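You operate a simulated robot arm through the tools that you are given. There is no shell and no other tool. Be economical: measure what you need, move in short steps, check, and stop when the job is done.

Carry out the task below with a simulated robot arm. There is one attempt and no reset: what you move stays moved.

TASK
Turn the dark knob to 2.
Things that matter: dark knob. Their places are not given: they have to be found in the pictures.

It is judged by the outcome, as a careful person would: the job done as asked, and still so three seconds after it is handed in. It fails if anything else is knocked over, pushed out of place, dropped, spilled or broken.

THE ROBOT
A 6-joint arm with a two-finger parallel gripper, fixed in place. Base frame: the origin is at the foot of the arm, x ahead of it, y to its left, z up. Lengths are in mm, angles in degrees, forces in N, time in s.
Its first joint turns from -66.0 to 66.0 degrees. Payload 2.1 kg.
Tool frame: the origin (TCP) lies between the finger pads and is the grasp point; the fingertips stand 30 mm ahead of it; z points along the fingers, y is the line along which they close. The gripper opens to 94 mm. The fingers are 28 mm wide and 10 mm thick; the gripper's body (50 by 96 mm) begins 55 mm behind the TCP.
Orientation is that of the tool frame in the base frame, as [roll, pitch, yaw] about the fixed x, y, z axes, in that order (R = Rz(yaw) Ry(pitch) Rx(roll)). With the fingers straight down and closing along the base's y, the tool's x points along the base's -x, its y along +y and its z along -z.

THE INTERFACE
- The arm moves only by the tool servo_tool. Its argument "motion" is a list of rows, each a list of 7 numbers: the shift along the tool's x, y, z in mm, then the turn, a rotation vector about the tool's x, y, z in degrees, then the gripper command, from -1 (shut) to 1 (fully open), values between in proportion. In form: [[x, y, z, wx, wy, wz, hand], ...]. A call has 1 to 12 rows; each row is the pose to reach, as a shift and turn from the pose commanded when the call began, along the tool's axes at that moment. A row lasts 0.2 s, in which the tool goes at most 50 mm and 8.6 degrees; a call with a longer step from one row to the next is refused whole, and so is a gripper value outside its range. A pose out of reach is approached as far as the arm can. The call stops where the force on the tool passes 40 N (or 10 N more than at its start, if that is more) or the arm is blocked; 0.2 s more then pass. The fingers move at their own pace (about 72 mm/s each) and stop on an object; they squeeze with about 23 N. The grip force told is the motor's: it shows also when the fingers shut on nothing. Time passes only in rows, and 0.2 s behind the last, so rows that repeat a pose let the fingers close. It gives the time, the measured TCP pose, the force on the tool (base axes), the opening and the grip force at its end, in the units of the frame above (readings bear some noise).
- Cameras (640 x 400 px; columns grow to the right, rows downward): "scene" is fixed at [53.3, -354.4, 515.7]; the picture's right is [0.83, -0.56, 0.00], its down [-0.20, -0.29, -0.94] and it looks along [0.53, 0.77, -0.35] (base axes); focal length 219 px, centre (320, 200). "wrist" rides on the gripper at [-37, 0, -58] in the tool frame; the picture's right is [0.00, -1.00, 0.00], its down [0.97, 0.00, -0.24] and it looks along [0.24, 0.00, 0.97] (tool axes); focal length 218 px, centre (320, 200).
- get_image(camera): a new picture of that camera. No time passes.
- point_at(camera, pixels): there is no depth. For up to 12 entries [column, row, z] of the newest picture of that camera ("zoom" is the newest enlarged one), the place [x, y] in the base frame at which the ray of that pixel passes the height z, good to about 3 mm, but the place of the scene camera against the robot may be out by one fixed shift of up to 12 mm in any direction. No time passes.
- enlarge(camera, box): a new picture of the part [left, top, right, bottom] of that camera's present view, enlarged. No time passes.
- job_done(): hands the job in; it is judged then, once.

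Work in short steps. Measure before you move; look again where a grasp or a placing could have gone wrong, and mend it. You have 60 turns and 20 pictures in all, the two below and enlarged ones among them. Open the gripper and draw the arm clear of the work before you hand the job in, unless the task says otherwise; then end with one line.

The tools are called after "Request:" as a command line: name --pt "numbers of a row" for each row, then --argument value for the rest, lists and objects as JSON in quotes. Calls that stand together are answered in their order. servo_tool: Moves the arm, as the interface text tells. Its arguments: {"type":"object","properties":{"motion":{"type":"array","items":{"type":"array","items":{"type":"number"}}}},"required":["motion"]} The other tools are called the same way: get_image (camera) takes a picture; point_at (camera, pixels) gives the place at which the rays of pixels pass given heights; enlarge (camera, box) takes an enlarged picture of a part of a camera's view; job_done () hands the job in.

At the start:

```text
time_s: 0.0
tcp_pos: [226.9, -173.8, 459.0]
ee_rot: [180.0, 0.1, 180.0]
ft_force: [-0.1, 0.0, 0.2]
opening: 93.9
grip_force: 0.1
```

scene: 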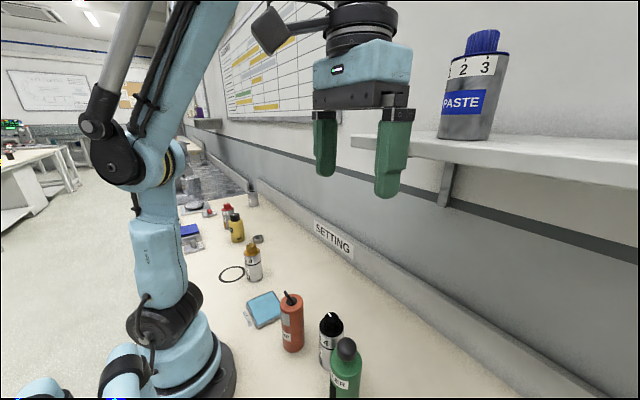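
wrist: 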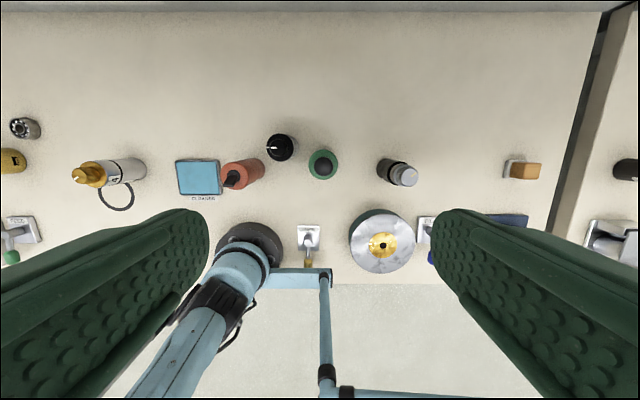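

The wrist view shows a dark topped item at (280,147) and another dark dial at (24,128). I enlarge both.

Request:
enlarge --camera "wrist" --box '[220, 110, 348, 190]'

Request:
enlarge --camera "wrist" --box '[0, 100, 96, 160]'

Request:
enlarge --camera "scene" --box '[260, 280, 420, 400]'

```text
5.00 times, centred on (284, 150) of wrist
```

zoom: 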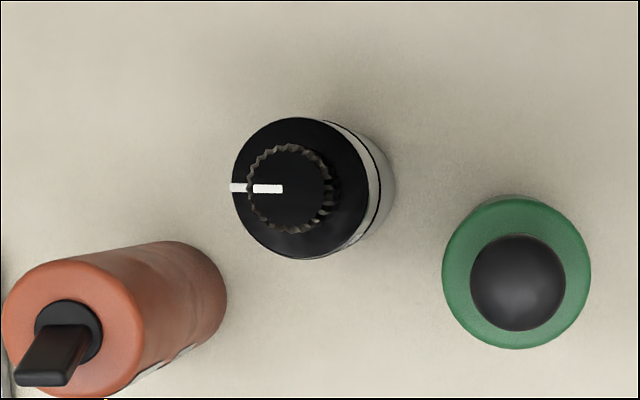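

```text
6.67 times, centred on (48, 130) of wrist
```

zoom: 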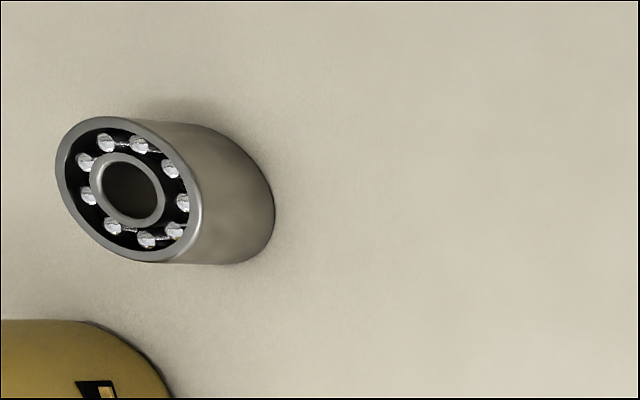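

```text
3.33 times, centred on (340, 340) of scene
```

zoom: 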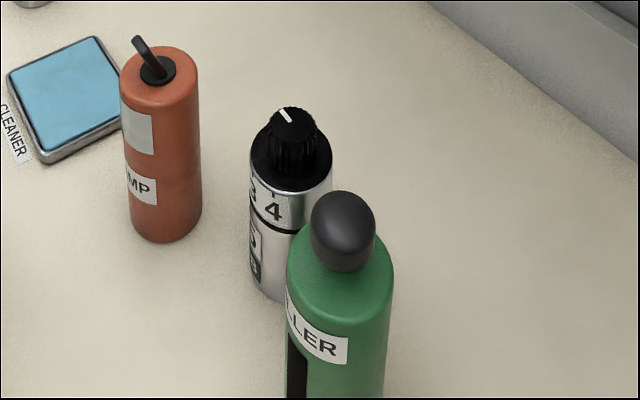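

The dark knob is the black one with the white pointer at wrist (280,147), on a silver can with numbers. I triangulate it.

Request:
point_at --camera "wrist" --pixels '[[279, 147, 180], [279, 147, 200], [279, 147, 220], [279, 147, 240], [322, 165, 200], [322, 165, 240], [235, 178, 200]]'

Request:
point_at --camera "scene" --pixels '[[333, 314, 180], [333, 314, 200], [333, 314, 220], [333, 314, 240], [329, 365, 116], [345, 345, 220], [345, 345, 240]]'

```text
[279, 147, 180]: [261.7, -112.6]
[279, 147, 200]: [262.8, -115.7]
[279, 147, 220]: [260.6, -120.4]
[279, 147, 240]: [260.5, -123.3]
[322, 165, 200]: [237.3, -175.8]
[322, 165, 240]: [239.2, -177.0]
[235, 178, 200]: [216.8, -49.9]
```

```text
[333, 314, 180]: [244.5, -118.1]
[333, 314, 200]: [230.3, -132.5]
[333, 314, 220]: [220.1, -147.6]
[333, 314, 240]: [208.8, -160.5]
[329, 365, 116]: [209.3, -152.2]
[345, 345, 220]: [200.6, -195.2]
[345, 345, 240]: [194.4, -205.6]
```

The knob top is near (262,-112,~170), pointer toward +y. I move to the +y side and lower to see the number scale on that side.

Request:
servo_tool --pt "0 37 20 0 0 0 1" --pt "0 74 40 0 0 0 1" --pt "0 111 60 0 0 0 1" --pt "0 148 80 0 0 0 1" --pt "0 185 100 0 0 0 1" --pt "0 222 130 0 0 0 1" --pt "0 260 160 0 0 0 1"

Request:
get_image --camera "wrist"

```text
time_s: 1.6
tcp_pos: [224.4, 89.9, 299.0]
ee_rot: [-180.0, 0.0, 179.8]
ft_force: [-0.3, 0.3, 0.1]
opening: 94.1
grip_force: 0.0
```

```text
14 pictures are left
```

wrist: 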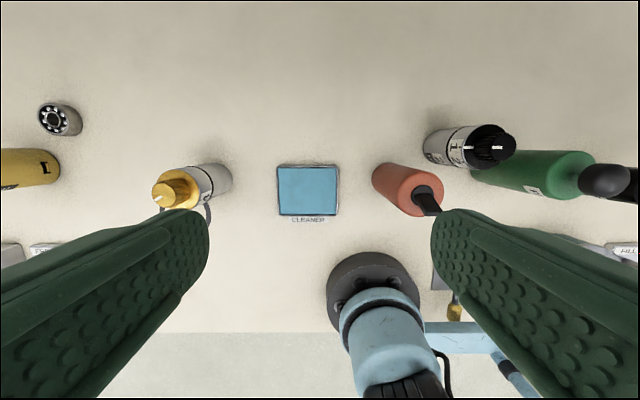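

Request:
enlarge --camera "wrist" --box '[412, 105, 540, 185]'

```text
5.00 times, centred on (476, 145) of wrist
```

zoom: 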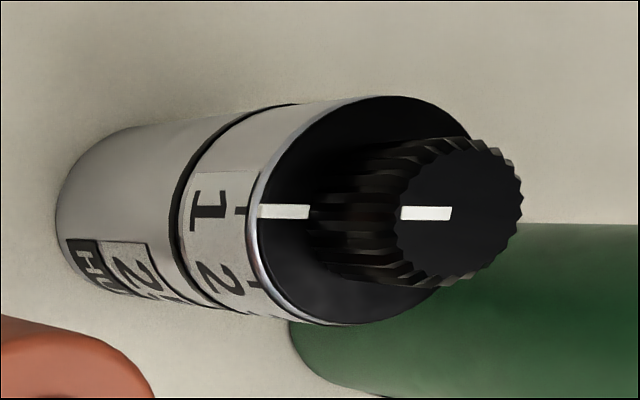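

Pointer is at 1; 2 is toward -x (counter-clockwise from above), about 38-40° away. I triangulate heights with this second view.

Request:
point_at --camera "wrist" --pixels '[[504, 147.4, 100], [504, 147.4, 140], [504, 147.4, 180], [504, 147.4, 220], [307, 190, 116], [307, 190, 0], [431, 147, 116], [200, 178, 116], [60, 120, 116]]'

Request:
get_image --camera "scene"

```text
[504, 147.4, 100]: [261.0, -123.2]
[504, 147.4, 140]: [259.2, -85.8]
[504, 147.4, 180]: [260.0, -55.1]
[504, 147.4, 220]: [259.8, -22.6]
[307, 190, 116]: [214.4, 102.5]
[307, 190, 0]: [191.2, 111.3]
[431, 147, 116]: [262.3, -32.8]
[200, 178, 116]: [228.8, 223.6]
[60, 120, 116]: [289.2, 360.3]
```

```text
12 pictures are left
```

scene: 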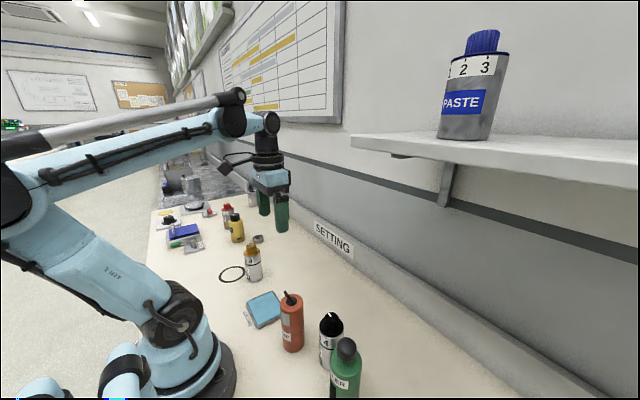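

Triangulation suggests the knob top lower than expected (z≈125–160). I hover directly above the knob to get its x,y free of height, then gauge height by scale.

Request:
servo_tool --pt "0 -39 0 0 0 0 1" --pt "0 -78 0 0 0 0 1" --pt "0 -117 0 0 0 0 1" --pt "0 -156 0 0 0 0 1" --pt "0 -193 0 0 0 0 1" --pt "0 -193 0 0 0 0 1"

Request:
get_image --camera "wrist"

```text
time_s: 3.0
tcp_pos: [224.5, -106.7, 299.9]
ee_rot: [179.9, 0.0, -180.0]
ft_force: [0.0, -0.1, 0.6]
opening: 94.3
grip_force: 0.0
```

```text
11 pictures are left
```

wrist: 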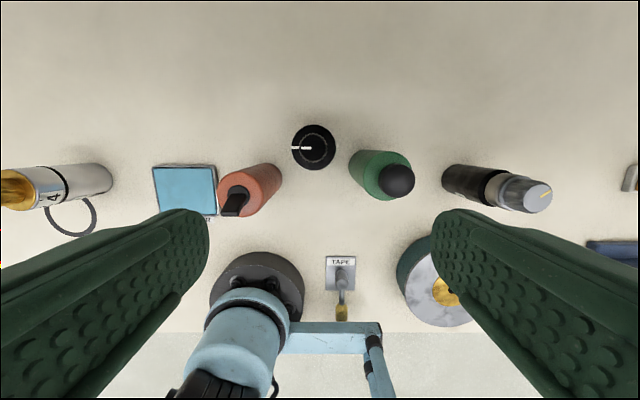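

The views agree that the bench is really near z≈10 by parallax, so the knob top is around z≈125. I zoom on the knob to fix its centre.

Request:
enlarge --camera "wrist" --box '[275, 121, 355, 171]'

```text
8.00 times, centred on (315, 146) of wrist
```

zoom: 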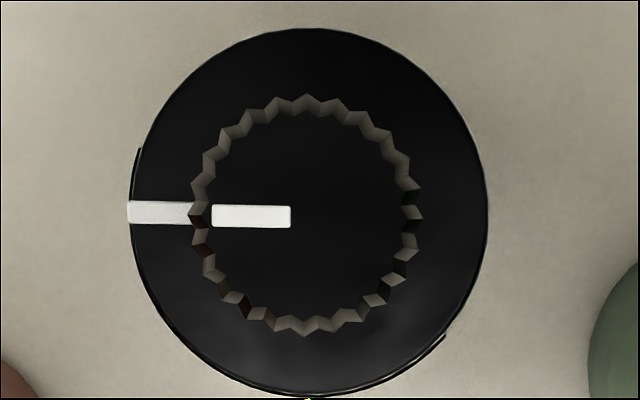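

Knob centre is (259.7,-99.7), top z≈125, skirt z≈99, diameter ~31. I move over it with partial opening, fingertips staying above it.

Request:
servo_tool --pt "-17 3 0 0 0 0 0.3" --pt "-35.2 7 0 0 0 0 0.3" --pt "-35.2 7 40 0 0 0 0.3" --pt "-35.2 7 80 0 0 0 0.3" --pt "-35.2 7 110 0 0 0 0.3" --pt "-35.2 7 125 0 0 0 0.3" --pt "-35.2 7 125 0 0 0 0.3"

Request:
get_image --camera "wrist"

Request:
enlarge --camera "scene" --box '[260, 250, 420, 350]'

```text
time_s: 4.6
tcp_pos: [261.0, -100.0, 175.7]
ee_rot: [-180.0, 0.0, 179.9]
ft_force: [1.1, -0.5, -0.6]
opening: 61.0
grip_force: 0.0
```

```text
9 pictures are left
```

wrist: 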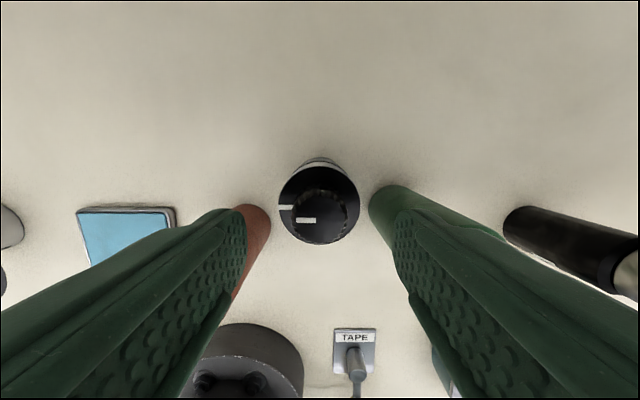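

```text
4.00 times, centred on (340, 300) of scene
```

zoom: 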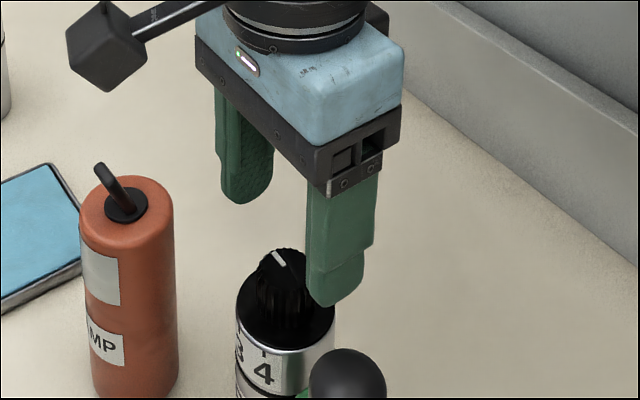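

Aligned: knob sits midway between fingers. I descend with force guard so the tips stop just above the skirt.

Request:
servo_tool --pt "0 0 10 0 0 0 0.3" --pt "0 0 20 0 0 0 0.3" --pt "0 0 30 0 0 0 0.3" --pt "0 0 38 0 0 0 0.3" --pt "0 0 38 0 0 0 0.3"

Request:
enlarge --camera "scene" --box '[280, 280, 376, 340]'

```text
time_s: 5.8
tcp_pos: [260.8, -98.7, 137.5]
ee_rot: [180.0, 0.0, 180.0]
ft_force: [0.4, 0.2, 0.8]
opening: 61.2
grip_force: 0.0
```

```text
6.67 times, centred on (328, 310) of scene
```

zoom: 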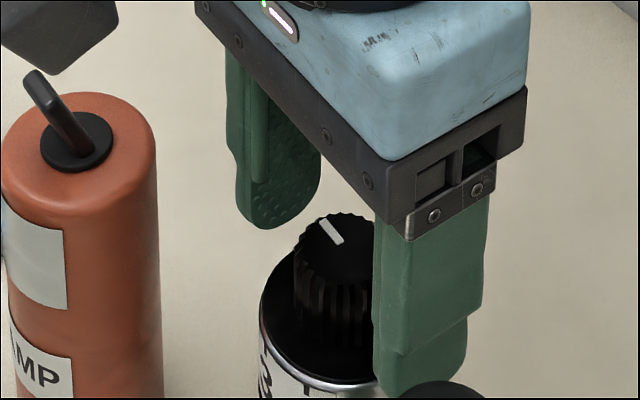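

Tips are around the knob with no contact. I close the fingers on it.

Request:
servo_tool --pt "0 0 2 0 0 0 0" --pt "0 0 3 0 0 0 -0.3" --pt "0 0 3 0 0 0 -0.6" --pt "0 0 3 0 0 0 -1" --pt "0 0 3 0 0 0 -1" --pt "0 0 3 0 0 0 -1"

Request:
enlarge --camera "scene" --box '[280, 280, 376, 340]'

```text
time_s: 7.2
tcp_pos: [260.3, -99.7, 133.9]
ee_rot: [-180.0, -0.1, 180.0]
ft_force: [-0.5, -1.6, 3.8]
opening: 29.3
grip_force: 22.9
```

```text
6.67 times, centred on (328, 310) of scene
```

zoom: 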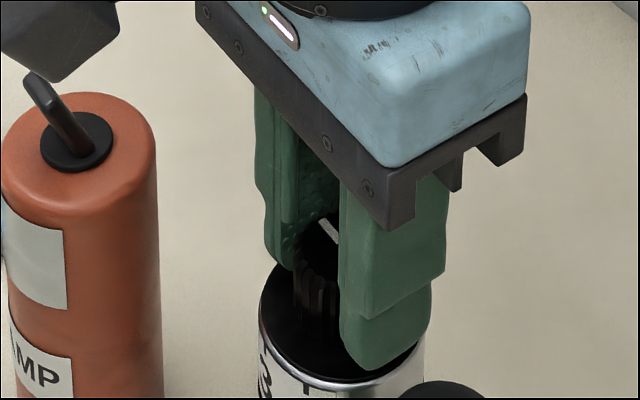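

Gripped at 29.3 mm with centred forces. I turn counter-clockwise (negative about tool z) by ~38.5°.

Request:
servo_tool --pt "0 0 0 0 0 -6.5 -1" --pt "0 0 0 0 0 -13 -1" --pt "0 0 0 0 0 -19.5 -1" --pt "0 0 0 0 0 -26 -1" --pt "0 0 0 0 0 -32.5 -1" --pt "0 0 0 0 0 -38.5 -1" --pt "0 0 0 0 0 -38.5 -1"

Request:
get_image --camera "wrist"

```text
time_s: 8.8
tcp_pos: [261.4, -100.1, 133.8]
ee_rot: [180.0, 0.1, -141.5]
ft_force: [-1.4, 3.0, 7.8]
opening: 29.0
grip_force: 22.9
```

```text
5 pictures are left
```

wrist: 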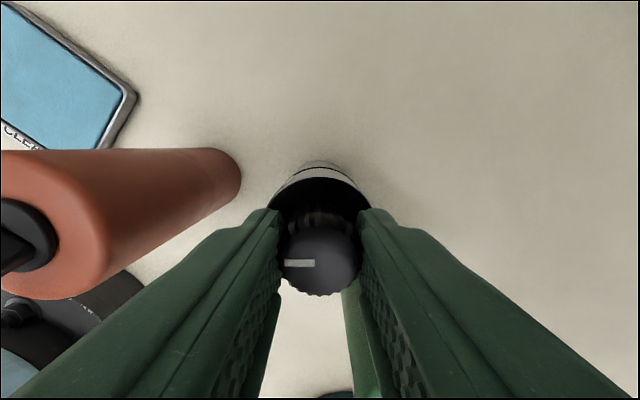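

The knob turned with the fingers. I release, lift, and turn back to straight.

Request:
servo_tool --pt "0 0 0 0 0 0 -0.4" --pt "0 0 0 0 0 0 0.1" --pt "0 0 0 0 0 0 0.1" --pt "0 0 -30 0 0 0 0.1" --pt "0 0 -70 0 0 7.7 0.1" --pt "0 0 -110 0 0 15.4 0.1" --pt "0 0 -145 0 0 23.1 0.1" --pt "0 0 -165 0 0 30.8 0.3" --pt "0 0 -165 0 0 38.5 0.6" --pt "0 0 -165 0 0 38.5 1"

```text
time_s: 11.0
tcp_pos: [262.4, -100.6, 300.7]
ee_rot: [-180.0, 0.0, 179.9]
ft_force: [-0.2, -0.6, 0.0]
opening: 93.9
grip_force: 0.2
```

I move to the (−x,+y) side for a check of the pointer against the 2 tick.

Request:
servo_tool --pt "0 40 0 0 0 0 1" --pt "20 80 0 0 0 0 1" --pt "45 115 0 0 0 0 1" --pt "70 145 15 0 0 0 1" --pt "95 160 35 0 0 0 1" --pt "95 160 55 0 0 0 1" --pt "95 160 55 0 0 0 1"

Request:
get_image --camera "wrist"

```text
time_s: 12.6
tcp_pos: [165.7, 60.6, 243.8]
ee_rot: [179.9, 0.0, 179.9]
ft_force: [0.0, 0.1, 0.3]
opening: 93.9
grip_force: 0.1
```

```text
4 pictures are left
```

wrist: 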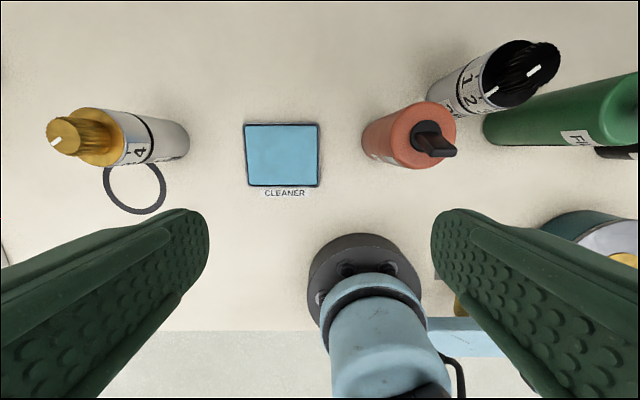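

Request:
enlarge --camera "wrist" --box '[450, 40, 546, 100]'

```text
6.67 times, centred on (498, 70) of wrist
```

zoom: 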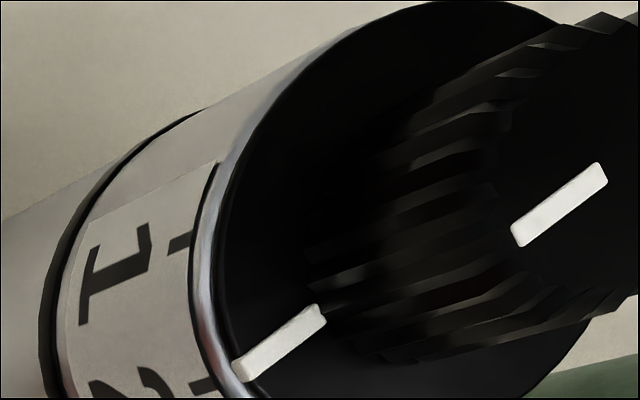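

Request:
enlarge --camera "wrist" --box '[456, 65, 520, 125]'

```text
6.67 times, centred on (488, 95) of wrist
```

zoom: 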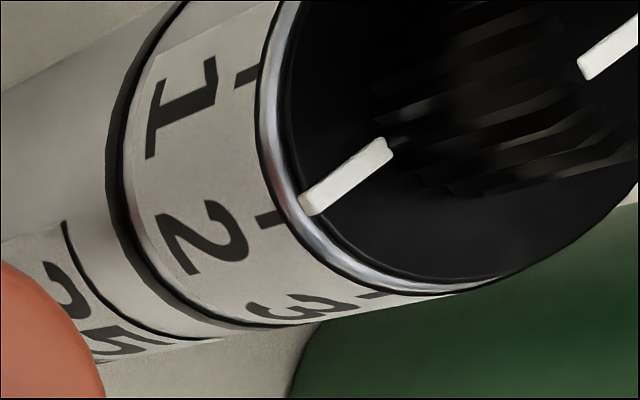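

The pointer sits right at the 2 tick (tick at zoom (268,219), mark tip at (308,204) along the can's axis). The gripper is open, and the arm is clear of the work.

Request:
job_done

```text
The job is handed in.
```

I turned the dark knob from 1 to 2; its pointer lines up with the 2 tick to within about 2°, and I saw nothing else disturbed.
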